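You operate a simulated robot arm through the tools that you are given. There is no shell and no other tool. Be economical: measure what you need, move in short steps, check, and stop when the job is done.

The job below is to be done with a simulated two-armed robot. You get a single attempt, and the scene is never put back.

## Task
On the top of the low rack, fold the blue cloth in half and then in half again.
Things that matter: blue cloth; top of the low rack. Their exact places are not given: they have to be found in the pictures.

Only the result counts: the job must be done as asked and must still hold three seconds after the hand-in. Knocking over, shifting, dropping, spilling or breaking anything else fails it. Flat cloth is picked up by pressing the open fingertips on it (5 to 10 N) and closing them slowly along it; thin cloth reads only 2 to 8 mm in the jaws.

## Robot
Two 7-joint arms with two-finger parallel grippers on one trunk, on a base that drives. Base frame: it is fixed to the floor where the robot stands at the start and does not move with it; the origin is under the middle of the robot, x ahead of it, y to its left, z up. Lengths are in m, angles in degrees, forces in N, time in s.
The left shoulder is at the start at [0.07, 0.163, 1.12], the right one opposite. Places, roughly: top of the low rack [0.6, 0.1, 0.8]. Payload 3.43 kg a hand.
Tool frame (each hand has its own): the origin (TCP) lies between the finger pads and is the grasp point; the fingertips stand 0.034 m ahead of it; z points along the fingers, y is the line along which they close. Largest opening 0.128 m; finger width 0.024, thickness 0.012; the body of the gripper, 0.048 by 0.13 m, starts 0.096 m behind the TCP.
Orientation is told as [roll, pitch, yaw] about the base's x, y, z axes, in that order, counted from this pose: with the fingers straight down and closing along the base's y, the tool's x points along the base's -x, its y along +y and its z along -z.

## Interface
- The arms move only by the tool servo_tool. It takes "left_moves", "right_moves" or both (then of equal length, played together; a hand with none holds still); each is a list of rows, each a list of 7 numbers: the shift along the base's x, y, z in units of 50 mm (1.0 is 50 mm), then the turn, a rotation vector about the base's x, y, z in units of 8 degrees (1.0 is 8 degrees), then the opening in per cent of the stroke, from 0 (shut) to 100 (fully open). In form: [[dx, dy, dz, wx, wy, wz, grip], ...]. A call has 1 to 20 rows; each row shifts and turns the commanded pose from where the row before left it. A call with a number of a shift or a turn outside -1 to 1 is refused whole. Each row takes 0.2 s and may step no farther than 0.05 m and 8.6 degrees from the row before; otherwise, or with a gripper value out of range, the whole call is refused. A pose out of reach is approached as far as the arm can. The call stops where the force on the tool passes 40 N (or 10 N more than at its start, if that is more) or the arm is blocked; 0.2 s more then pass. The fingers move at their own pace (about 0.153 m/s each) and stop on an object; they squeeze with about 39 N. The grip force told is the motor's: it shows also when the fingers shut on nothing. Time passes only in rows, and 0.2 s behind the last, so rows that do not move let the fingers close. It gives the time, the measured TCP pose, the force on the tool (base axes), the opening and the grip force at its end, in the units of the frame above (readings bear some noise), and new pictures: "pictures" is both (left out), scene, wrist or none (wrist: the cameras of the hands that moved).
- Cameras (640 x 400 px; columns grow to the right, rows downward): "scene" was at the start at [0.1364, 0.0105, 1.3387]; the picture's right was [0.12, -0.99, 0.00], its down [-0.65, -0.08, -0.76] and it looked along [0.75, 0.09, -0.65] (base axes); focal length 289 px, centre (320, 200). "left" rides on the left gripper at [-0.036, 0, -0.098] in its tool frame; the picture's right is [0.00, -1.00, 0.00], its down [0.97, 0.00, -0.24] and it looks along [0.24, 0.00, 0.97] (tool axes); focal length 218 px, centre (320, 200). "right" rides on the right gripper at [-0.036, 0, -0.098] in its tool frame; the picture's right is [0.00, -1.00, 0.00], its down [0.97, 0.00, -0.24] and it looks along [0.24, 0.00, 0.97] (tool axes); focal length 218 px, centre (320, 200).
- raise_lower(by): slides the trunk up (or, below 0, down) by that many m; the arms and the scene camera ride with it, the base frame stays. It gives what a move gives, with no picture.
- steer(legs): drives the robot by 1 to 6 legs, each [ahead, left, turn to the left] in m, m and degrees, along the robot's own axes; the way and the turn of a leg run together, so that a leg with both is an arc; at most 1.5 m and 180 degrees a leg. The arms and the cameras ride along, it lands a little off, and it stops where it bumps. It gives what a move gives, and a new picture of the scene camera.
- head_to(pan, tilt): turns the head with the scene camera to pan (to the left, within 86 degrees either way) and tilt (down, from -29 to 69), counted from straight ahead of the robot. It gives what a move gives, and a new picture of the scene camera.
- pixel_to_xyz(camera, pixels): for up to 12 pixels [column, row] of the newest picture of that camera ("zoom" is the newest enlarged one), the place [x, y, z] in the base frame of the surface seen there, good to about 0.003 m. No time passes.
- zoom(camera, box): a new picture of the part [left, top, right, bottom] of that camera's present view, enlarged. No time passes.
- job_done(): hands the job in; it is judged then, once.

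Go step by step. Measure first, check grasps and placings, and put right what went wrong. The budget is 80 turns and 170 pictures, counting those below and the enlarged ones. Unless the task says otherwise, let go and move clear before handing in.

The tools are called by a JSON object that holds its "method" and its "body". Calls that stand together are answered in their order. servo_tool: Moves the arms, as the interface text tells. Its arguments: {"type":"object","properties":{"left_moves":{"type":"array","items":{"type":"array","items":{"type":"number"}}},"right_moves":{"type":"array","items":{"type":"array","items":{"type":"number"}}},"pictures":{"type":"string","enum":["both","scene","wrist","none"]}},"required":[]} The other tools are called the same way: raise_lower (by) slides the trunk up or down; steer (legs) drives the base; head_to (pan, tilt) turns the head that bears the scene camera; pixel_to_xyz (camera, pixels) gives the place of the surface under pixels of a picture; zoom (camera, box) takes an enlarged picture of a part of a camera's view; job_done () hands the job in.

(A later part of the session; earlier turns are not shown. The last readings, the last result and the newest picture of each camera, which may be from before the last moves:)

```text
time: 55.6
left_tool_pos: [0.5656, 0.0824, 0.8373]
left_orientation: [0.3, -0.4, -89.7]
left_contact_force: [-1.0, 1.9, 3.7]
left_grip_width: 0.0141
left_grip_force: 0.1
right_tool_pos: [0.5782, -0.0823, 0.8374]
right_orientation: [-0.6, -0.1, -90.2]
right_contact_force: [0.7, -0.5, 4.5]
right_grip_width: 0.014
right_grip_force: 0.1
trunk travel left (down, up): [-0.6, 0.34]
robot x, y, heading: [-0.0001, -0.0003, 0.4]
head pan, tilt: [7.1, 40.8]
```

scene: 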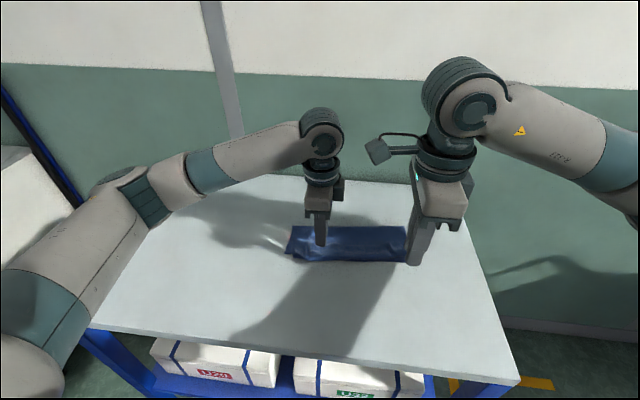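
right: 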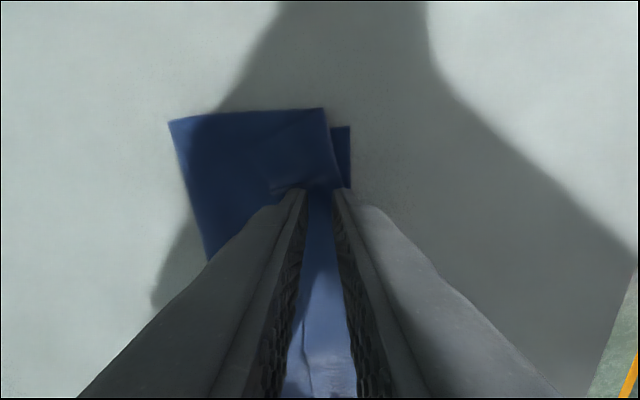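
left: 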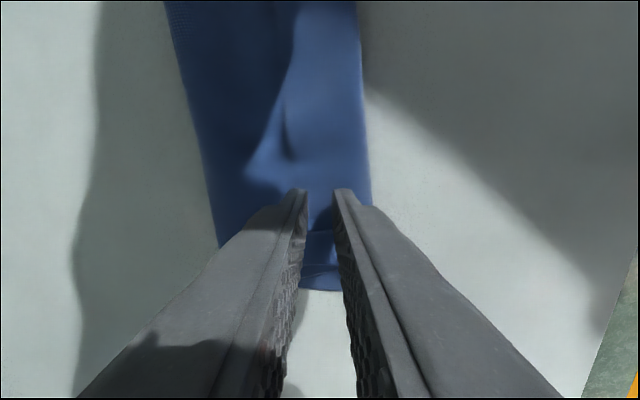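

{"method": "servo_tool", "body": {"left_moves": [[0, 0, -0.01, 0, 0, 0, 9.5], [0, 0, 0, 0, 0, 0, 8], [0, 0, 0, 0, 0, 0, 6.5], [0, 0, 0, 0, 0, 0, 5], [0, 0, 0, 0, 0, 0, 3.5], [0, 0, 0, 0, 0, 0, 2], [0, 0, 0, 0, 0, 0, 0], [0, 0, 0, 0, 0, 0, 0], [0, 0, 0, 0, 0, 0, 0]], "right_moves": [[0, 0, -0.01, 0, 0, 0, 9.5], [0, 0, 0, 0, 0, 0, 8], [0, 0, 0, 0, 0, 0, 6.5], [0, 0, 0, 0, 0, 0, 5], [0, 0, 0, 0, 0, 0, 3.5], [0, 0, 0, 0, 0, 0, 2], [0, 0, 0, 0, 0, 0, 0], [0, 0, 0, 0, 0, 0, 0], [0, 0, 0, 0, 0, 0, 0]], "pictures": "wrist"}}

{"method": "zoom", "body": {"camera": "left", "box": [160, 100, 480, 300]}}

```text
time: 57.6
left_tool_pos: [0.5647, 0.0822, 0.8365]
left_orientation: [0.2, -0.3, -89.6]
left_contact_force: [-1.0, 0.4, 12.7]
left_grip_width: 0.0009
left_grip_force: 35.6
right_tool_pos: [0.5782, -0.0827, 0.8372]
right_orientation: [-0.6, -0.2, -90.1]
right_contact_force: [0.0, -0.3, 4.2]
right_grip_width: 0.0
right_grip_force: 33.1
trunk travel left (down, up): [-0.6, 0.34]
robot x, y, heading: [0.0024, 0.0031, 0.3]
head pan, tilt: [7.1, 40.8]
```

right: 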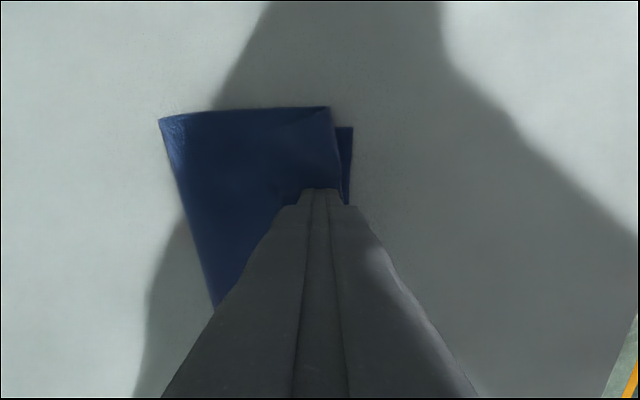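
left: 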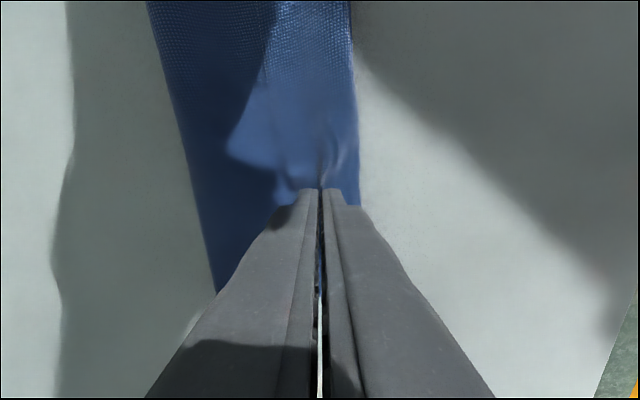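

```text
2.00 times, centred on (320, 200) of left
```

zoom: 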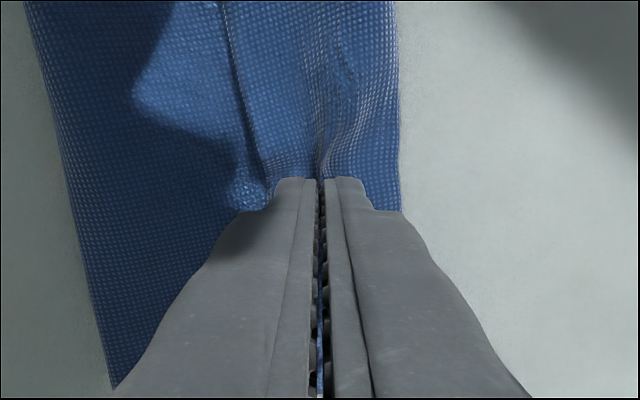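

The left holds a ridge just inside the edge; the right missed (0.0 mm). I reopen the right, press harder and close again.

{"method": "servo_tool", "body": {"right_moves": [[0, 0, 0.1, 0, 0, 0, 4], [0, 0, 0, 0, 0, 0, 14], [0, 0, -0.13, 0, 0, 0, 14], [0, 0, 0, 0, 0, 0, 14], [0, 0, 0, 0, 0, 0, 12], [0, 0, 0, 0, 0, 0, 10], [0, 0, 0, 0, 0, 0, 8], [0, 0, 0, 0, 0, 0, 6], [0, 0, 0, 0, 0, 0, 4], [0, 0, 0, 0, 0, 0, 2], [0, 0, 0, 0, 0, 0, 0], [0, 0, 0, 0, 0, 0, 0], [0, 0, 0, 0, 0, 0, 0]], "pictures": "wrist"}}

{"method": "zoom", "body": {"camera": "right", "box": [160, 100, 480, 300]}}

```text
time: 60.4
left_tool_pos: [0.5636, 0.0819, 0.8364]
left_orientation: [0.4, -0.5, -89.5]
left_contact_force: [1.2, -0.6, 5.6]
left_grip_width: 0.001
left_grip_force: 35.1
right_tool_pos: [0.5792, -0.082, 0.8361]
right_orientation: [-0.5, -0.2, -90.2]
right_contact_force: [2.2, 1.3, 24.5]
right_grip_width: 0.0018
right_grip_force: 35.9
trunk travel left (down, up): [-0.6, 0.34]
robot x, y, heading: [0.0021, 0.0016, 0.3]
head pan, tilt: [7.1, 40.8]
```

right: 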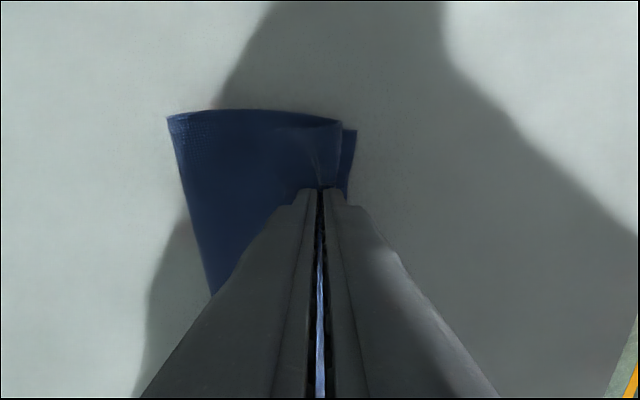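

```text
2.00 times, centred on (320, 200) of right
```

zoom: 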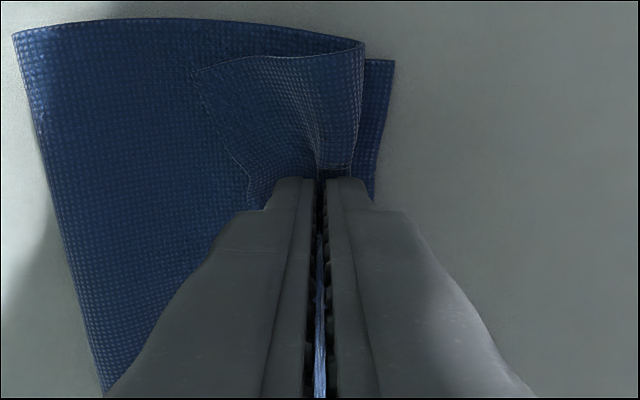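

Both hold the flap now. I lift 6 cm slightly toward +x and look at which layers come along.

{"method": "servo_tool", "body": {"left_moves": [[0, 0, 0.3, 0, 0, 0, 0], [0.1, 0, 0.3, 0, 0, 0, 0], [0.15, 0, 0.3, 0, 0, 0, 0], [0.15, 0, 0.3, 0, 0, 0, 0], [0, 0, 0, 0, 0, 0, 0]], "right_moves": [[0, 0, 0.3, 0, 0, 0, 0], [0.1, 0, 0.3, 0, 0, 0, 0], [0.15, 0, 0.3, 0, 0, 0, 0], [0.15, 0, 0.3, 0, 0, 0, 0], [0, 0, 0, 0, 0, 0, 0]]}}

{"method": "zoom", "body": {"camera": "scene", "box": [240, 160, 450, 300]}}

```text
time: 61.6
left_tool_pos: [0.5831, 0.0843, 0.8958]
left_orientation: [0.2, -0.4, -89.6]
left_contact_force: [0.3, -3.5, -0.6]
left_grip_width: 0.0006
left_grip_force: 35.7
right_tool_pos: [0.599, -0.0854, 0.8936]
right_orientation: [-0.6, -0.2, -90.0]
right_contact_force: [-0.1, 2.9, 0.1]
right_grip_width: 0.0018
right_grip_force: 36.5
trunk travel left (down, up): [-0.6, 0.34]
robot x, y, heading: [0.0023, 0.0016, 0.1]
head pan, tilt: [7.1, 40.8]
```

scene: 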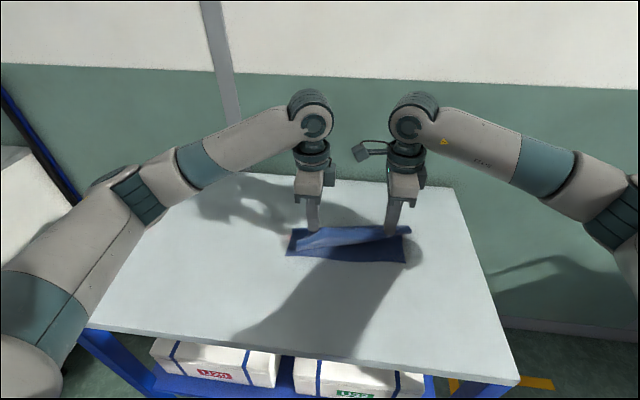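
right: 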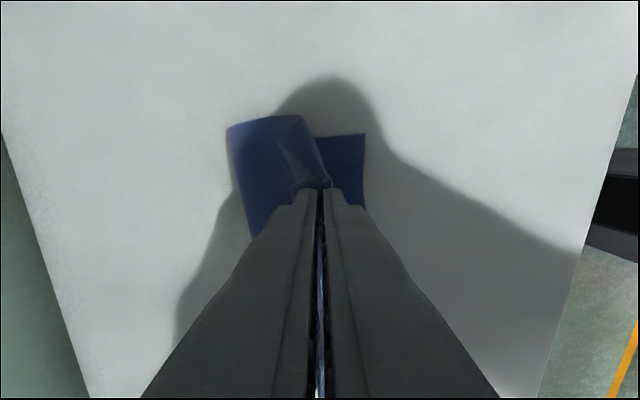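
left: 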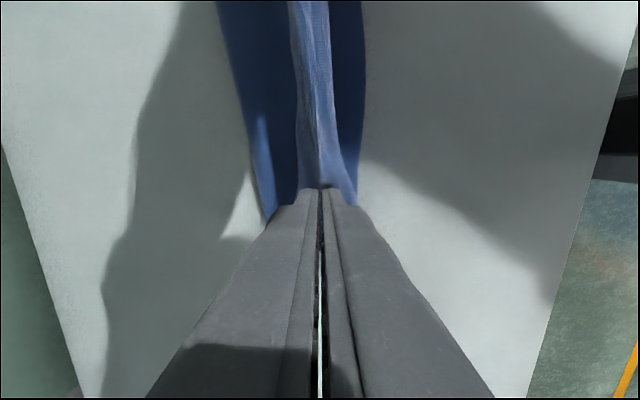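

```text
2.86 times, centred on (345, 230) of scene
```

zoom: 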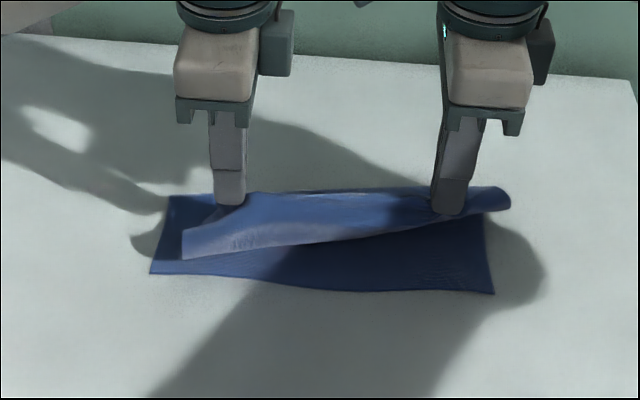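

Just the flap is held on both sides. I raise further and move above the fold line to straighten the sheet.

{"method": "servo_tool", "body": {"left_moves": [[0.3, 0, 0.2, 0, 0, 0, 0], [0.3, 0, 0.2, 0, 0, 0, 0], [0.3, 0, 0.2, 0, 0, 0, 0], [0.3, 0, 0.2, 0, 0, 0, 0], [0, 0, 0, 0, 0, 0, 0]], "right_moves": [[0.23, 0, 0.2, 0, 0, 0, 0], [0.23, 0, 0.2, 0, 0, 0, 0], [0.23, 0, 0.2, 0, 0, 0, 0], [0.23, 0, 0.2, 0, 0, 0, 0], [0, 0, 0, 0, 0, 0, 0]]}}

{"method": "zoom", "body": {"camera": "scene", "box": [240, 160, 450, 300]}}

```text
time: 62.8
left_tool_pos: [0.6452, 0.0802, 0.9352]
left_orientation: [0.1, -0.3, -89.6]
left_contact_force: [0.0, 0.2, -0.5]
left_grip_width: 0.0009
left_grip_force: 35.8
right_tool_pos: [0.646, -0.0819, 0.9362]
right_orientation: [-0.7, -0.2, -90.1]
right_contact_force: [0.3, -0.9, 0.0]
right_grip_width: 0.0015
right_grip_force: 36.2
trunk travel left (down, up): [-0.6, 0.34]
robot x, y, heading: [-0.0007, 0.0027, 0.4]
head pan, tilt: [7.1, 40.8]
```

scene: 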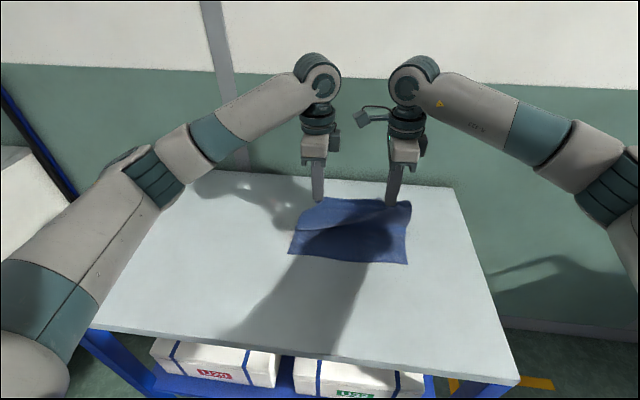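
right: 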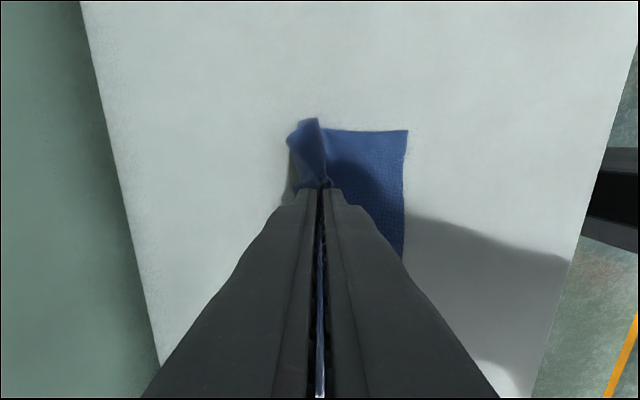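
left: 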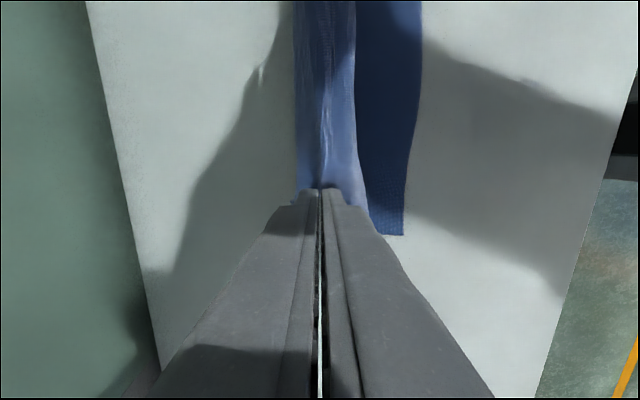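

```text
2.86 times, centred on (345, 230) of scene
```

zoom: 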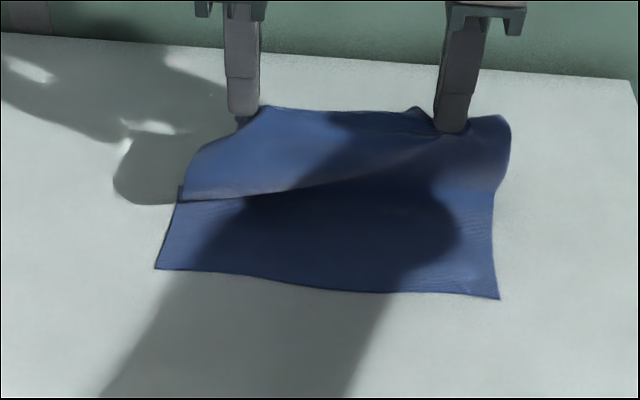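

The left side hangs straight, while the right shows a loop. I zoom in on the right pinch.

{"method": "zoom", "body": {"camera": "right", "box": [240, 90, 440, 215]}}

{"method": "zoom", "body": {"camera": "scene", "box": [370, 180, 430, 220]}}

```text
3.20 times, centred on (340, 152) of right
```

zoom: 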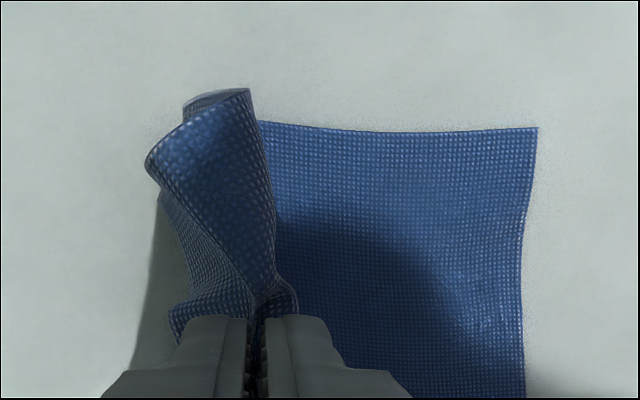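

```text
10.00 times, centred on (400, 200) of scene
```

zoom: 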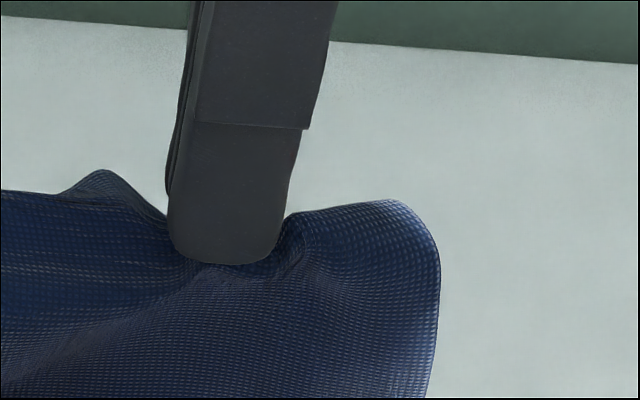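

The right jaws caught two layers (a closed tube). I open the right in place and look at how the edge then hangs from the left hand.

{"method": "servo_tool", "body": {"right_moves": [[0, 0, 0, 0, 0, 0, 30], [0, 0, 0, 0, 0, 0, 45], [0, 0, 0, 0, 0, 0, 45]]}}

{"method": "zoom", "body": {"camera": "scene", "box": [270, 160, 430, 270]}}

{"method": "zoom", "body": {"camera": "right", "box": [160, 90, 480, 290]}}

```text
time: 63.6
left_tool_pos: [0.6456, 0.0821, 0.936]
left_orientation: [0.2, -0.3, -89.6]
left_contact_force: [0.5, -0.7, -0.2]
left_grip_width: 0.0009
left_grip_force: 35.9
right_tool_pos: [0.6465, -0.0831, 0.936]
right_orientation: [-0.7, -0.2, -90.1]
right_contact_force: [-0.1, -0.2, -0.3]
right_grip_width: 0.0575
right_grip_force: 0.1
trunk travel left (down, up): [-0.6, 0.34]
robot x, y, heading: [0.0007, -0.0018, 0.4]
head pan, tilt: [7.1, 40.8]
```

scene: 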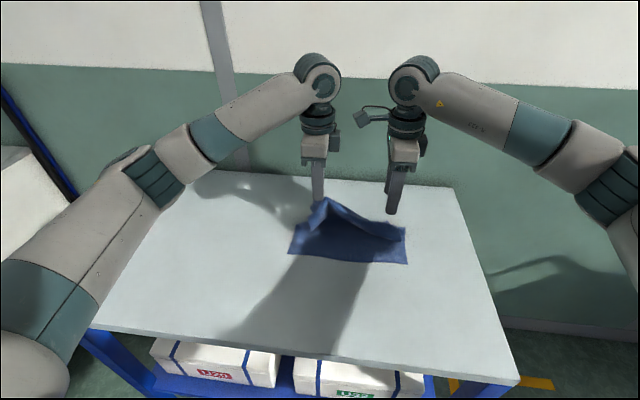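
right: 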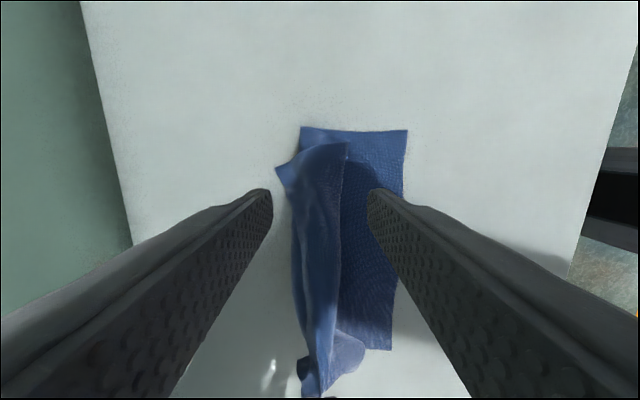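

```text
3.64 times, centred on (350, 215) of scene
```

zoom: 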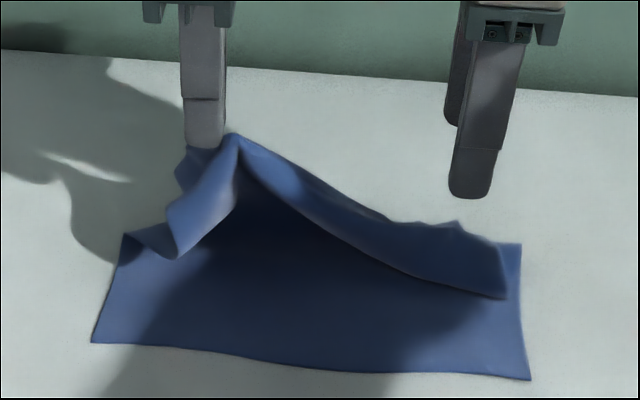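

```text
2.00 times, centred on (320, 190) of right
```

zoom: 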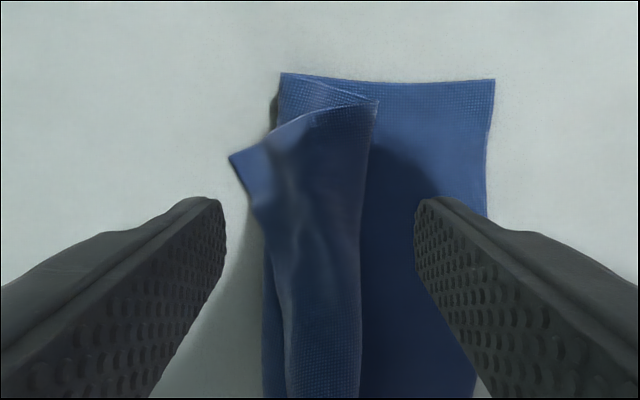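

The right part of the edge is still rolled. The reliable way is to lay the far edge back flat with the left hand, then regrip a single layer on both sides with the jaws closing along x.

{"method": "servo_tool", "body": {"left_moves": [[0.36, 0, 0.15, 0, 0, 0, 0], [0.36, 0, 0.05, 0, 0, 0, 0], [0.36, 0, -0.1, 0, 0, 0, 0], [0.36, 0, -0.25, 0, 0, 0, 0], [0.36, 0, -0.35, 0, 0, 0, 0], [0.36, 0, -0.45, 0, 0, 0, 0], [0.36, 0, -0.5, 0, 0, 0, 0], [0.36, 0, -0.45, 0, 0, 0, 0], [0, 0, 0, 0, 0, 0, 0]], "right_moves": [[0, -0.3, 0.5, 0, 0, 0, 45], [0, -0.3, 0.5, 0, 0, 0, 45], [0, -0.3, 0.3, 0, 0, 0, 45], [0, 0, 0, 0, 0, 0, 45], [0, 0, 0, 0, 0, 0, 45], [0, 0, 0, 0, 0, 0, 45], [0, 0, 0, 0, 0, 0, 45], [0, 0, 0, 0, 0, 0, 45], [0, 0, 0, 0, 0, 0, 45]], "pictures": "scene"}}

{"method": "zoom", "body": {"camera": "scene", "box": [260, 150, 440, 280]}}

```text
time: 65.6
left_tool_pos: [0.7861, 0.0832, 0.8424]
left_orientation: [0.3, -0.3, -89.6]
left_contact_force: [0.1, -0.3, 1.4]
left_grip_width: 0.0008
left_grip_force: 35.5
right_tool_pos: [0.6466, -0.1281, 0.9992]
right_orientation: [-0.6, -0.2, -90.1]
right_contact_force: [0.3, 0.9, 0.0]
right_grip_width: 0.0575
right_grip_force: 0.1
trunk travel left (down, up): [-0.6, 0.34]
robot x, y, heading: [0.0031, -0.001, 0.3]
head pan, tilt: [7.1, 40.8]
```

scene: 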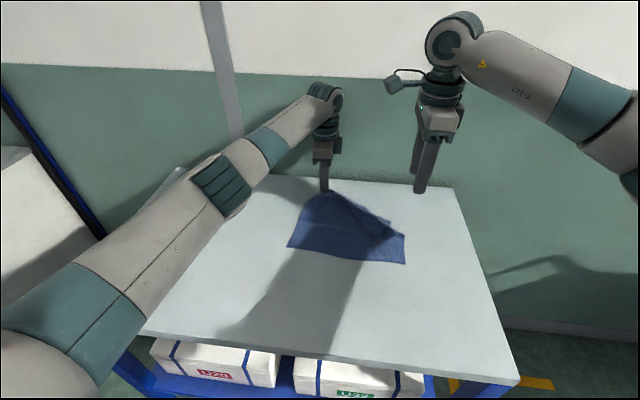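

```text
3.08 times, centred on (350, 215) of scene
```

zoom: 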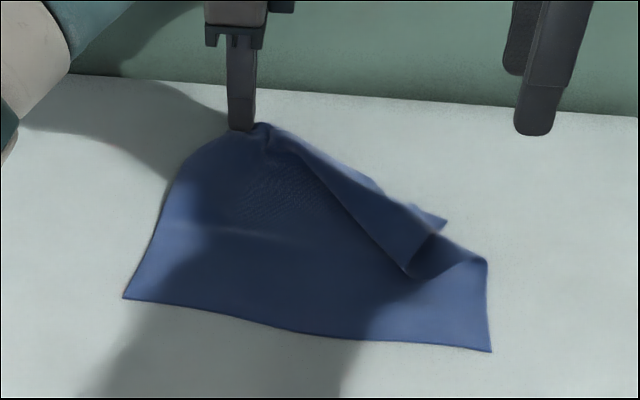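

The left side is back flat; the right far corner is folded over with its tip poking out at zoom (442,222). I measure that area to grab it.

{"method": "pixel_to_xyz", "body": {"camera": "zoom", "pixels": [[441, 222], [425, 215], [400, 205], [432, 233], [415, 262], [410, 277], [370, 180], [380, 220], [485, 265], [487, 348], [126, 296], [262, 128]]}}

{"method": "zoom", "body": {"camera": "right", "box": [200, 60, 480, 235]}}

```text
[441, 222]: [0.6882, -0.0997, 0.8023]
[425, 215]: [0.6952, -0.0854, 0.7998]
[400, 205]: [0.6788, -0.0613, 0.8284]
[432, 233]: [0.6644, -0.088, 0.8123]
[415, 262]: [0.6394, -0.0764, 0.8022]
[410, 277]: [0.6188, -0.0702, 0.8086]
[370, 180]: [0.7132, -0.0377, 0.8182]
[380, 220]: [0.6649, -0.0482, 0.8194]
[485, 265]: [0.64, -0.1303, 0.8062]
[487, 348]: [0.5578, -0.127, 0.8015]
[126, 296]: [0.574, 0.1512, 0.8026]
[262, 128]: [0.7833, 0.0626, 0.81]
```

```text
2.29 times, centred on (340, 148) of right
```

zoom: 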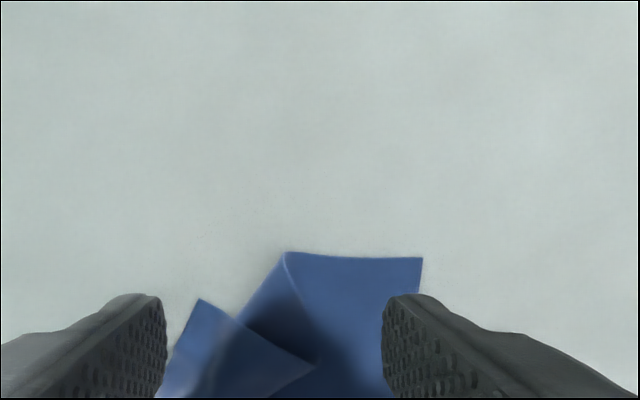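

The folded corner stands as a ridge near (0.664, −0.088). I straddle it with the right jaws, close, and check.

{"method": "servo_tool", "body": {"right_moves": [[0.064, 0.17, -0.64, 0, 0, 0, 36], [0.064, 0.17, -0.64, 0, 0, 0, 36], [0.064, 0.17, -0.64, 0, 0, 0, 36], [0.064, 0.17, -0.64, 0, 0, 0, 36], [0.064, 0.17, -0.6, 0, 0, 0, 36], [0, 0, 0, 0, 0, 0, 36], [0, 0, 0, 0, 0, 0, 30], [0, 0, 0, 0, 0, 0, 25], [0, 0, 0, 0, 0, 0, 20], [0, 0, 0, 0, 0, 0, 15], [0, 0, 0, 0, 0, 0, 10], [0, 0, 0, 0, 0, 0, 5], [0, 0, 0, 0, 0, 0, 0], [0, 0, 0, 0, 0, 0, 0], [0, 0, 0, 0, 0, 0, 0]]}}

{"method": "zoom", "body": {"camera": "scene", "box": [260, 150, 440, 280]}}

```text
time: 68.8
left_tool_pos: [0.7879, 0.0828, 0.8435]
left_orientation: [0.2, -0.3, -89.6]
left_contact_force: [-0.1, 0.5, -0.6]
left_grip_width: 0.0008
left_grip_force: 35.7
right_tool_pos: [0.6647, -0.0853, 0.8438]
right_orientation: [-0.7, -0.2, -90.1]
right_contact_force: [0.0, 0.0, 0.5]
right_grip_width: 0.0024
right_grip_force: 37.2
trunk travel left (down, up): [-0.6, 0.34]
robot x, y, heading: [-0.0037, -0.0009, 0.3]
head pan, tilt: [7.1, 40.8]
```

scene: 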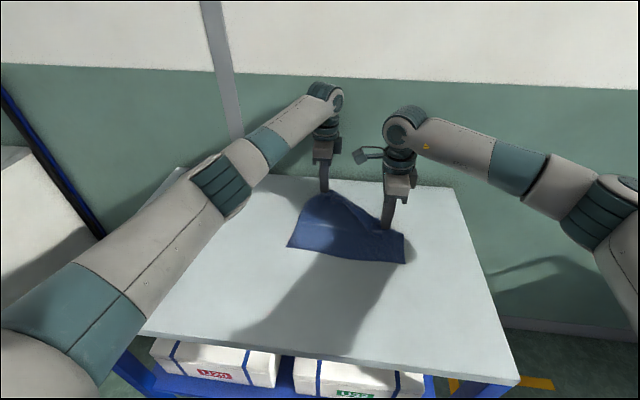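
right: 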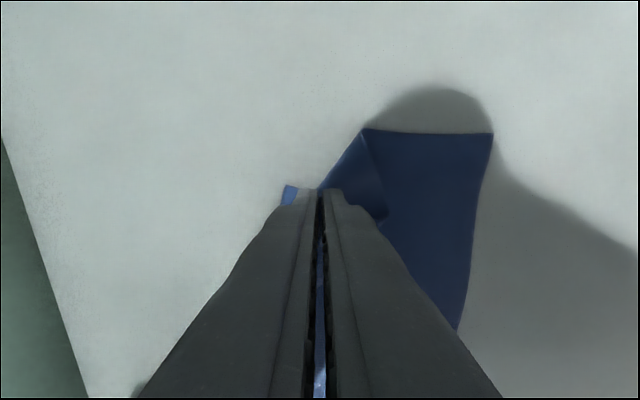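

```text
3.08 times, centred on (350, 215) of scene
```

zoom: 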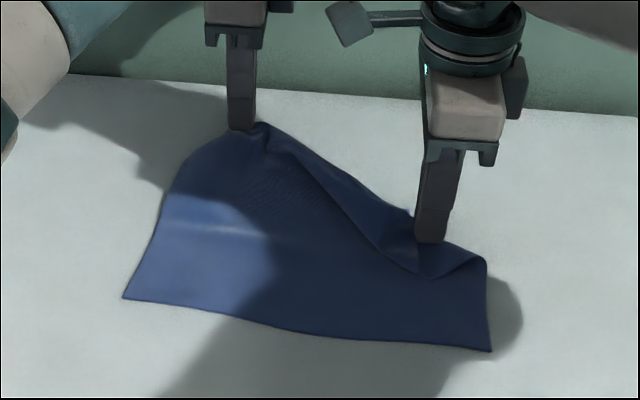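

The ridge is held (2.4 mm). I lift it and carry it to the far right, laying the corner back flat.

{"method": "servo_tool", "body": {"right_moves": [[0.1, 0, 0.5, 0, 0, 0, 0], [0.2, -0.05, 0.5, 0, 0, 0, 0], [0.3, -0.05, 0.4, 0, 0, 0, 0], [0.4, -0.05, 0.1, 0, 0, 0, 0], [0.4, -0.05, 0, 0, 0, 0, 0], [0.4, -0.05, -0.3, 0, 0, 0, 0], [0.2, 0, -0.4, 0, 0, 0, 0], [0.1, 0, -0.4, 0, 0, 0, 0], [0, 0, 0, 0, 0, 0, 0]]}}

{"method": "zoom", "body": {"camera": "scene", "box": [260, 150, 440, 280]}}

```text
time: 70.8
left_tool_pos: [0.7885, 0.0823, 0.8429]
left_orientation: [0.1, -0.2, -89.6]
left_contact_force: [-0.8, 0.1, -0.3]
left_grip_width: 0.0008
left_grip_force: 35.7
right_tool_pos: [0.7669, -0.0981, 0.8605]
right_orientation: [-0.6, -0.2, -90.1]
right_contact_force: [0.4, 0.9, 0.0]
right_grip_width: 0.0021
right_grip_force: 36.7
trunk travel left (down, up): [-0.6, 0.34]
robot x, y, heading: [-0.0028, 0.0006, 0.5]
head pan, tilt: [7.1, 40.8]
```

scene: 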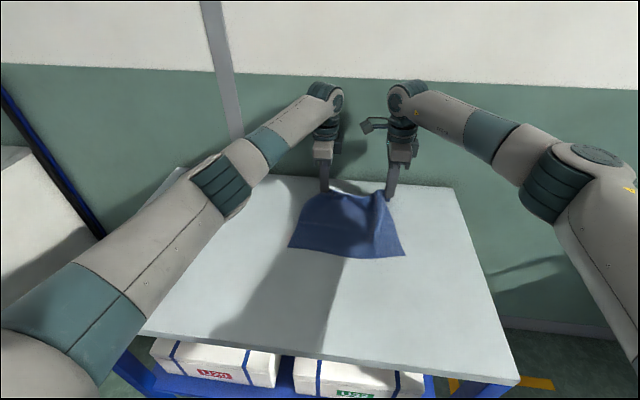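
right: 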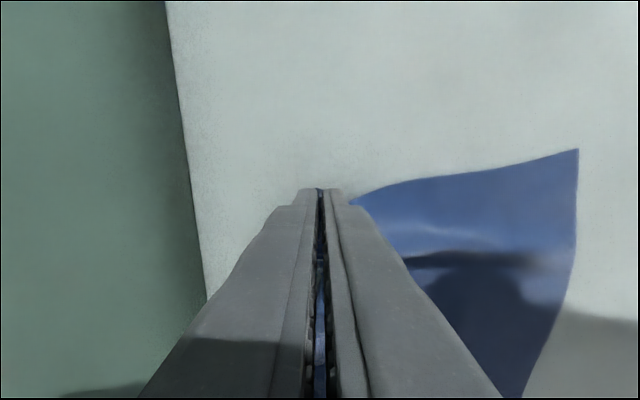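

```text
3.08 times, centred on (350, 215) of scene
```

zoom: 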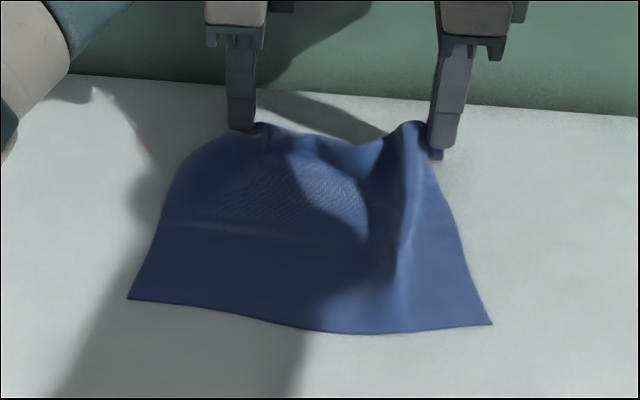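

The cloth is spread again, left grip still good. I lower the right, release, and lift it to view the far right edge.

{"method": "servo_tool", "body": {"right_moves": [[0.1, -0.2, -0.2, 0, 0, 0, 0], [0.1, -0.1, -0.15, 0, 0, 0, 0], [0, 0, 0, 0, 0, 0, 8], [0, 0, 0, 0, 0, 0, 25], [0, 0, 0.3, 0, 0, 0, 25], [0, 0, 0.8, 0, 0, 0, 20], [0, 0, 0.5, 0, 0, 0, 15]]}}

{"method": "zoom", "body": {"camera": "scene", "box": [260, 150, 440, 280]}}

{"method": "pixel_to_xyz", "body": {"camera": "zoom", "pixels": [[130, 297], [490, 322], [400, 130], [430, 150], [442, 160], [350, 140], [300, 130], [262, 126], [210, 145], [185, 165]]}}

```text
time: 72.4
left_tool_pos: [0.7888, 0.0832, 0.8422]
left_orientation: [0.2, -0.3, -89.6]
left_contact_force: [-0.6, 0.0, 0.9]
left_grip_width: 0.0006
left_grip_force: 35.3
right_tool_pos: [0.776, -0.1116, 0.9232]
right_orientation: [-0.7, -0.2, -89.9]
right_contact_force: [-0.5, 0.1, -0.1]
right_grip_width: 0.0194
right_grip_force: 0.1
trunk travel left (down, up): [-0.6, 0.34]
robot x, y, heading: [0.0004, -0.0028, 0.3]
head pan, tilt: [7.1, 40.8]
```

scene: 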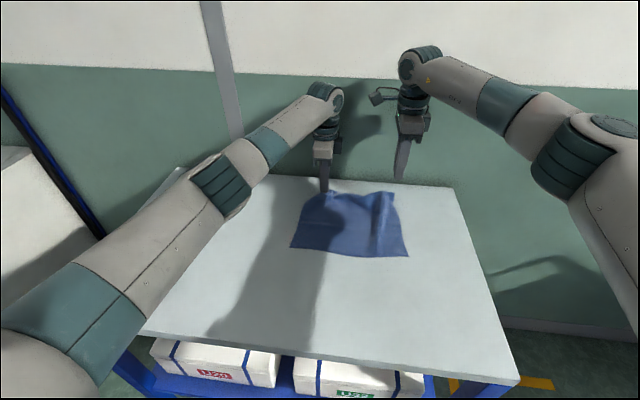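
right: 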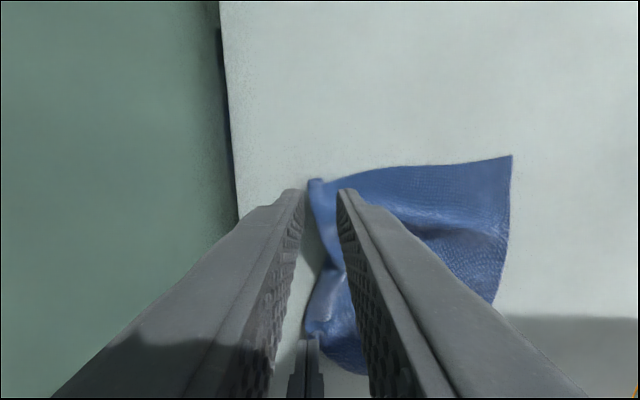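

```text
3.08 times, centred on (350, 215) of scene
```

zoom: 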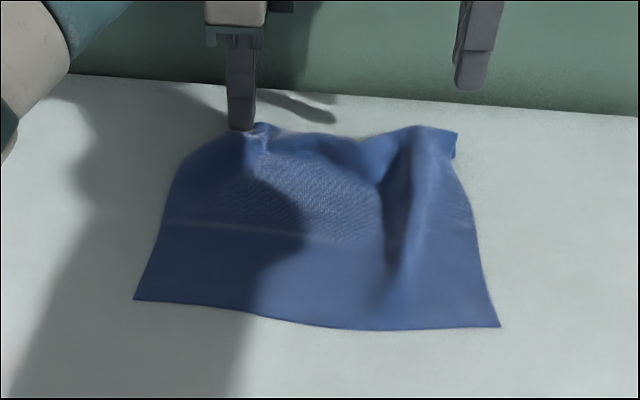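

```text
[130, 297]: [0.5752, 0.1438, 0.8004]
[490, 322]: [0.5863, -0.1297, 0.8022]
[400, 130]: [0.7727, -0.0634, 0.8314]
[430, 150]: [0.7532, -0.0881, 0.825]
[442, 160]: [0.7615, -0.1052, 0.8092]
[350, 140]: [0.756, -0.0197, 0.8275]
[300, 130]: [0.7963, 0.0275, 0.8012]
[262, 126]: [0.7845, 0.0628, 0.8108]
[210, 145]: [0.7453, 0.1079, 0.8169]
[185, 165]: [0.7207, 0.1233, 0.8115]
```

The far edge is slack and waved near y≈−0.07. I measure the far right corner in the right picture.

{"method": "pixel_to_xyz", "body": {"camera": "right", "pixels": [[316, 184], [325, 210], [370, 180], [420, 172], [505, 160], [335, 265], [320, 300], [480, 230]]}}

{"method": "zoom", "body": {"camera": "left", "box": [160, 50, 560, 300]}}

{"method": "zoom", "body": {"camera": "right", "box": [260, 140, 540, 390]}}

```text
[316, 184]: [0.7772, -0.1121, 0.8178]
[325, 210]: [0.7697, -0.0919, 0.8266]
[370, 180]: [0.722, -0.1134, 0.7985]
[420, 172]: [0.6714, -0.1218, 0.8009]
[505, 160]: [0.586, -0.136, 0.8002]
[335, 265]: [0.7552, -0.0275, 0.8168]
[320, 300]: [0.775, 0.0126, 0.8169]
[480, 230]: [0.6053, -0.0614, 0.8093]
```

```text
1.60 times, centred on (360, 175) of left
```

zoom: 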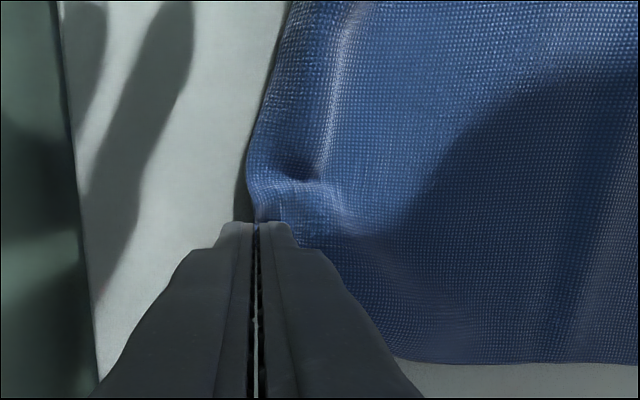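

```text
1.60 times, centred on (400, 265) of right
```

zoom: 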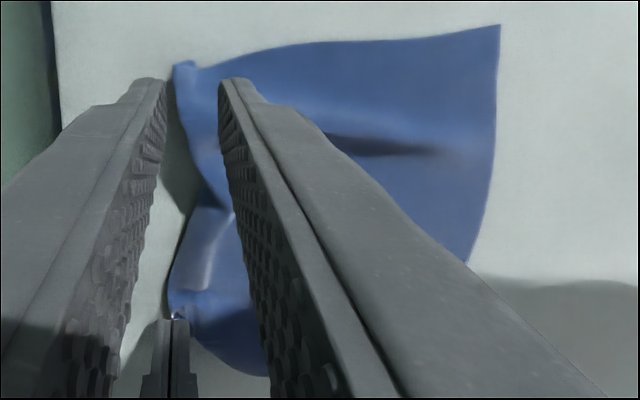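

The edge by the left grip may be tucked under. I release the left as well and clear both hands to see the whole cloth before flattening.

{"method": "servo_tool", "body": {"left_moves": [[0.15, 0.1, 0.05, 0, 0, 0, 0], [0.1, 0.1, -0.1, 0, 0, 0, 0], [0, 0, 0, 0, 0, 0, 8], [0, 0, 0, 0, 0, 0, 25], [0, 0, 0.3, 0, 0, 0, 25], [0, 0.4, 0.8, 0, 0, 0, 15], [0, 0.6, 0.7, 0, 0, 0, 0], [0, 0.6, 0.5, 0, 0, 0, 0]], "right_moves": [[0, 0, 0.3, 0, 0, 0, 15], [0, -0.6, 0.3, 0, 0, 0, 15], [0, -0.6, 0.3, 0, 0, 0, 15], [0, 0, 0, 0, 0, 0, 15], [0, 0, 0, 0, 0, 0, 15], [0, 0, 0, 0, 0, 0, 10], [0, 0, 0, 0, 0, 0, 0], [0, 0, 0, 0, 0, 0, 0]], "pictures": "none"}}

{"method": "zoom", "body": {"camera": "scene", "box": [260, 150, 440, 280]}}

{"method": "pixel_to_xyz", "body": {"camera": "zoom", "pixels": [[135, 297], [495, 323], [455, 140], [400, 130], [420, 160], [350, 140], [300, 130], [262, 126], [215, 140], [185, 165], [160, 220]]}}

```text
time: 74.2
left_tool_pos: [0.8038, 0.1725, 0.952]
left_orientation: [0.4, -0.4, -89.6]
left_contact_force: [0.2, 0.5, -0.3]
left_grip_width: 0.0001
left_grip_force: 32.7
right_tool_pos: [0.778, -0.1711, 0.97]
right_orientation: [-0.7, -0.1, -90.1]
right_contact_force: [-0.6, 0.2, 0.1]
right_grip_width: 0.0002
right_grip_force: 32.6
trunk travel left (down, up): [-0.6, 0.34]
robot x, y, heading: [-0.0011, 0.0009, 0.2]
head pan, tilt: [7.1, 40.8]
```

```text
3.08 times, centred on (350, 215) of scene
```

zoom: 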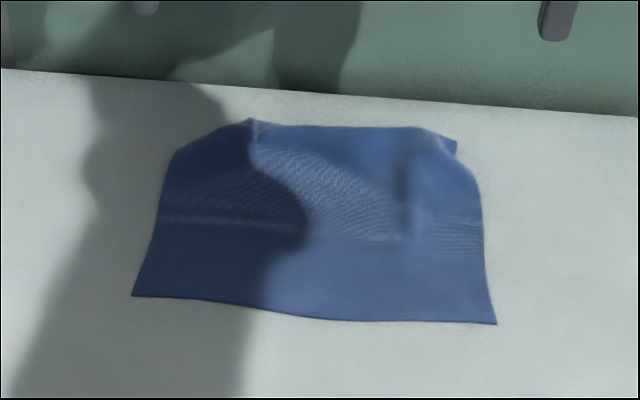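

```text
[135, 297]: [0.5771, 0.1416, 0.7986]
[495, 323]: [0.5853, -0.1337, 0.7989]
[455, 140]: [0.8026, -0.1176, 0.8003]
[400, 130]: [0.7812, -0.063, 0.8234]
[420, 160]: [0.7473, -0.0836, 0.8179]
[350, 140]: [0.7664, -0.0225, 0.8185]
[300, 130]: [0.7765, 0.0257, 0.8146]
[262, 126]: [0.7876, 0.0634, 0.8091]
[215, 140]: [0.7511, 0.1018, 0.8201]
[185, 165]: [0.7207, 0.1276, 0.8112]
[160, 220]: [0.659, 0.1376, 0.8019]
```

The cloth relaxed mostly flat; the far left corner looks tucked. I check it through the left and right hand cameras.

{"method": "zoom", "body": {"camera": "left", "box": [140, 0, 540, 250]}}

{"method": "zoom", "body": {"camera": "right", "box": [240, 150, 640, 400]}}

```text
1.60 times, centred on (340, 125) of left
```

zoom: 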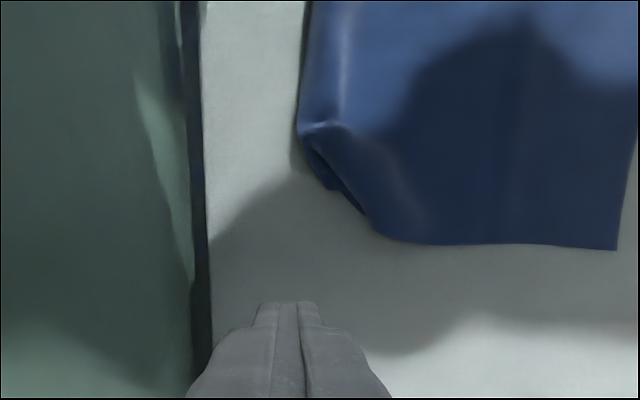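

```text
1.60 times, centred on (440, 275) of right
```

zoom: 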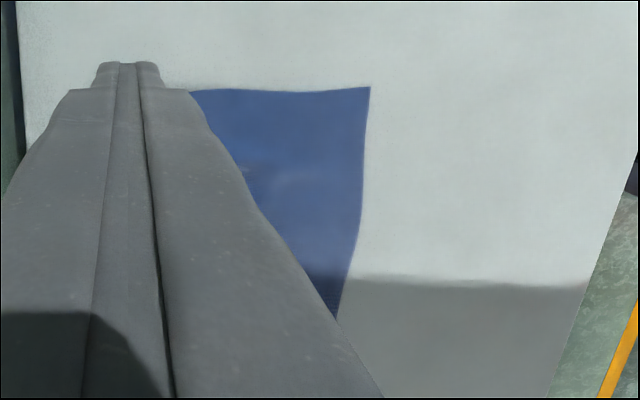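

The far edge is tucked under on the left. The near edge is clean, so I'll grip that one on both sides, lift the whole cloth so it hangs free and unrolls, then lay it far edge first and fold over. I move the hands above the near edge.

{"method": "servo_tool", "body": {"left_moves": [[-0.707, -0.29, -0.17, 0, 0, 0, 12], [-0.707, -0.29, -0.17, 0, 0, 0, 12], [-0.707, -0.29, -0.17, 0, 0, 0, 12], [-0.707, -0.29, -0.17, 0, 0, 0, 12], [-0.707, -0.29, -0.17, 0, 0, 0, 12], [-0.707, -0.29, -0.17, 0, 0, 0, 12], [0, 0, 0, 0, 0, 0, 12]], "right_moves": [[-0.597, 0.287, -0.233, 0, 0, 0, 12], [-0.597, 0.287, -0.233, 0, 0, 0, 12], [-0.597, 0.287, -0.233, 0, 0, 0, 12], [-0.597, 0.287, -0.233, 0, 0, 0, 12], [-0.597, 0.287, -0.233, 0, 0, 0, 12], [-0.597, 0.287, -0.233, 0, 0, 0, 12], [0, 0, 0, 0, 0, 0, 12]], "pictures": "wrist"}}

{"method": "pixel_to_xyz", "body": {"camera": "scene", "pixels": [[312, 245], [314, 247], [386, 253], [386, 255], [350, 252]]}}

```text
time: 75.8
left_tool_pos: [0.5893, 0.0884, 0.9003]
left_orientation: [0.2, -0.3, -89.5]
left_contact_force: [0.6, -0.2, -0.9]
left_grip_width: 0.0154
left_grip_force: 0.0
right_tool_pos: [0.5978, -0.0868, 0.9011]
right_orientation: [-0.7, -0.2, -90.0]
right_contact_force: [0.2, -0.2, 0.0]
right_grip_width: 0.0156
right_grip_force: 0.1
trunk travel left (down, up): [-0.6, 0.34]
robot x, y, heading: [0.0022, 0.0015, 0.5]
head pan, tilt: [7.1, 40.8]
```

right: 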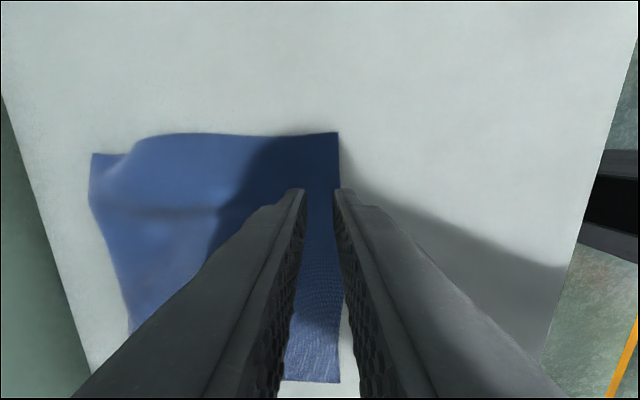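
left: 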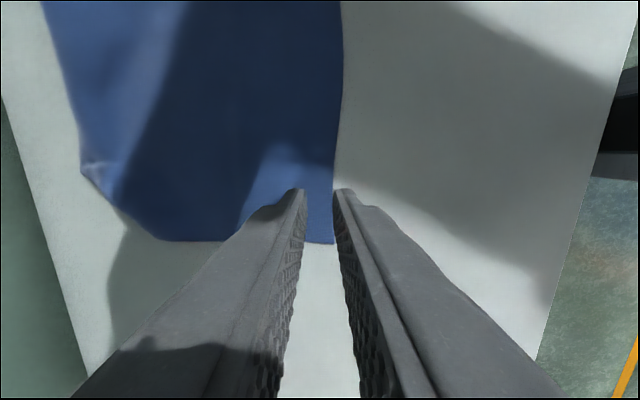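

```text
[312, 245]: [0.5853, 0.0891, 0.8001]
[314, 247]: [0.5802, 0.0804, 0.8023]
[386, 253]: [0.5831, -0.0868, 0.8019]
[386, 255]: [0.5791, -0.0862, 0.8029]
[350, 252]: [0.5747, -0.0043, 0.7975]
```

The near edge lies at x≈0.577 on both sides. I center at x≈0.597 and descend to light contact.

{"method": "servo_tool", "body": {"left_moves": [[0.15, 0, -0.4, 0, 0, 0, 12], [0, 0, -0.5, 0, 0, 0, 12], [0, 0, -0.32, 0, 0, 0, 12], [0, 0, -0.06, 0, 0, 0, 12], [0, 0, 0, 0, 0, 0, 12]], "right_moves": [[0, 0, -0.4, 0, 0, 0, 12], [0, 0, -0.5, 0, 0, 0, 12], [0, 0, -0.32, 0, 0, 0, 12], [0, 0, -0.06, 0, 0, 0, 12], [0, 0, 0, 0, 0, 0, 12]], "pictures": "none"}}

```text
time: 77.0
left_tool_pos: [0.5965, 0.0875, 0.8375]
left_orientation: [0.3, -0.3, -89.7]
left_contact_force: [-0.4, -0.7, -0.3]
left_grip_width: 0.0155
left_grip_force: 0.2
right_tool_pos: [0.5981, -0.0877, 0.8343]
right_orientation: [-0.6, -0.2, -90.1]
right_contact_force: [0.4, -1.9, 4.1]
right_grip_width: 0.0151
right_grip_force: 0.1
trunk travel left (down, up): [-0.6, 0.34]
robot x, y, heading: [-0.0023, -0.0018, 0.3]
head pan, tilt: [7.1, 40.8]
```

{"method": "servo_tool", "body": {"left_moves": [[0, 0, -0.04, 0, 0, 0, 12], [0, 0, -0.03, 0, 0, 0, 12], [0, 0, 0, 0, 0, 0, 12]], "right_moves": [[0, 0, -0.02, 0, 0, 0, 12], [0, 0, 0, 0, 0, 0, 12], [0, 0, 0, 0, 0, 0, 12]], "pictures": "none"}}

```text
time: 77.8
left_tool_pos: [0.5958, 0.0867, 0.8359]
left_orientation: [0.3, -0.3, -89.5]
left_contact_force: [0.7, -0.6, 3.3]
left_grip_width: 0.0156
left_grip_force: 0.5
right_tool_pos: [0.5987, -0.0895, 0.8356]
right_orientation: [-0.4, -0.1, -90.1]
right_contact_force: [2.1, -3.1, 18.8]
right_grip_width: 0.0151
right_grip_force: 0.0
trunk travel left (down, up): [-0.6, 0.34]
robot x, y, heading: [-0.0016, 0.0017, 0.2]
head pan, tilt: [7.1, 40.8]
```

Left presses 3 N, right 19 N; I even them to about 8–10 N and close slowly.

{"method": "servo_tool", "body": {"left_moves": [[0, 0, -0.03, 0, 0, 0, 12], [0, 0, 0, 0, 0, 0, 10], [0, 0, 0, 0, 0, 0, 8.5], [0, 0, 0, 0, 0, 0, 7], [0, 0, 0, 0, 0, 0, 5.5], [0, 0, 0, 0, 0, 0, 4], [0, 0, 0, 0, 0, 0, 2], [0, 0, 0, 0, 0, 0, 0], [0, 0, 0, 0, 0, 0, 0], [0, 0, 0, 0, 0, 0, 0]], "right_moves": [[0, 0, 0.03, 0, 0, 0, 12], [0, 0, 0, 0, 0, 0, 10], [0, 0, 0, 0, 0, 0, 8.5], [0, 0, 0, 0, 0, 0, 7], [0, 0, 0, 0, 0, 0, 5.5], [0, 0, 0, 0, 0, 0, 4], [0, 0, 0, 0, 0, 0, 2], [0, 0, 0, 0, 0, 0, 0], [0, 0, 0, 0, 0, 0, 0], [0, 0, 0, 0, 0, 0, 0]], "pictures": "wrist"}}

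```text
time: 80.0
left_tool_pos: [0.595, 0.0868, 0.8358]
left_orientation: [0.4, -0.4, -89.6]
left_contact_force: [-2.0, 1.3, 33.5]
left_grip_width: 0.0001
left_grip_force: 33.0
right_tool_pos: [0.596, -0.0892, 0.8359]
right_orientation: [-0.5, -0.2, -90.1]
right_contact_force: [-0.9, -0.3, 1.0]
right_grip_width: 0.0001
right_grip_force: 33.2
trunk travel left (down, up): [-0.6, 0.34]
robot x, y, heading: [-0.0064, 0.0011, 0.4]
head pan, tilt: [7.1, 40.8]
```

right: 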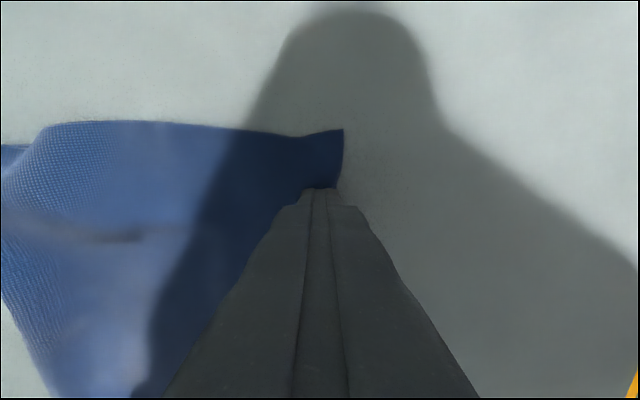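
left: 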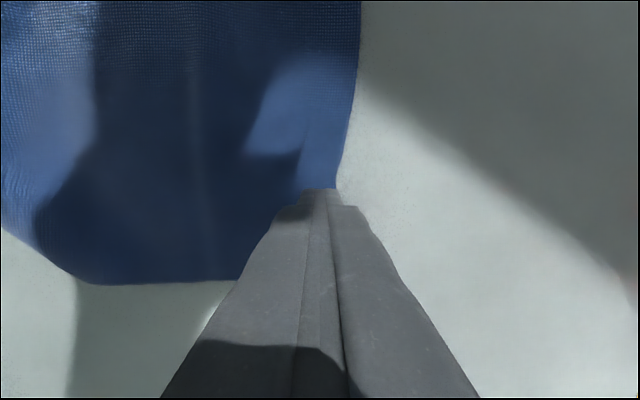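

Both slipped off: the outer fingers were too close to the edge and the gap too small. I retry 15 mm further in with a 28 mm gap, as worked before.

{"method": "servo_tool", "body": {"left_moves": [[0, 0, 0.3, 0, 0, 0, 10], [0.34, 0, 0, 0, 0, 0, 23], [0, 0, 0, 0, 0, 0, 23], [0, 0, -0.22, 0, 0, 0, 23], [0, 0, -0.06, 0, 0, 0, 23], [0, 0, 0, 0, 0, 0, 23]], "right_moves": [[0, 0, 0.3, 0, 0, 0, 10], [0.33, 0, 0, 0, 0, 0, 23], [0, 0, 0, 0, 0, 0, 23], [0, 0, -0.22, 0, 0, 0, 23], [0, 0, -0.06, 0, 0, 0, 23], [0, 0, 0, 0, 0, 0, 23]], "pictures": "wrist"}}

```text
time: 81.4
left_tool_pos: [0.6131, 0.0859, 0.8355]
left_orientation: [0.4, -0.5, -89.5]
left_contact_force: [-1.0, 3.9, 18.1]
left_grip_width: 0.0294
left_grip_force: 0.1
right_tool_pos: [0.6139, -0.0858, 0.8389]
right_orientation: [-0.6, -0.2, -89.9]
right_contact_force: [-0.5, 0.6, 0.1]
right_grip_width: 0.0296
right_grip_force: 0.1
trunk travel left (down, up): [-0.6, 0.34]
robot x, y, heading: [0.0032, 0.0014, 0.5]
head pan, tilt: [7.1, 40.8]
```

right: 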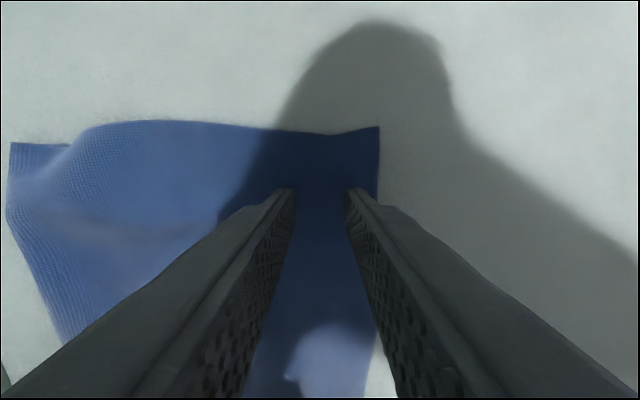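
left: 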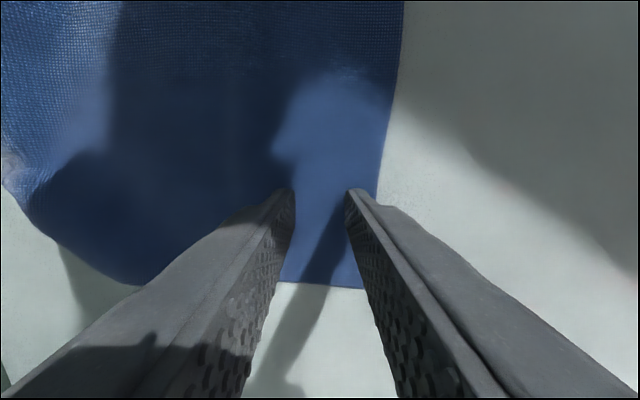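

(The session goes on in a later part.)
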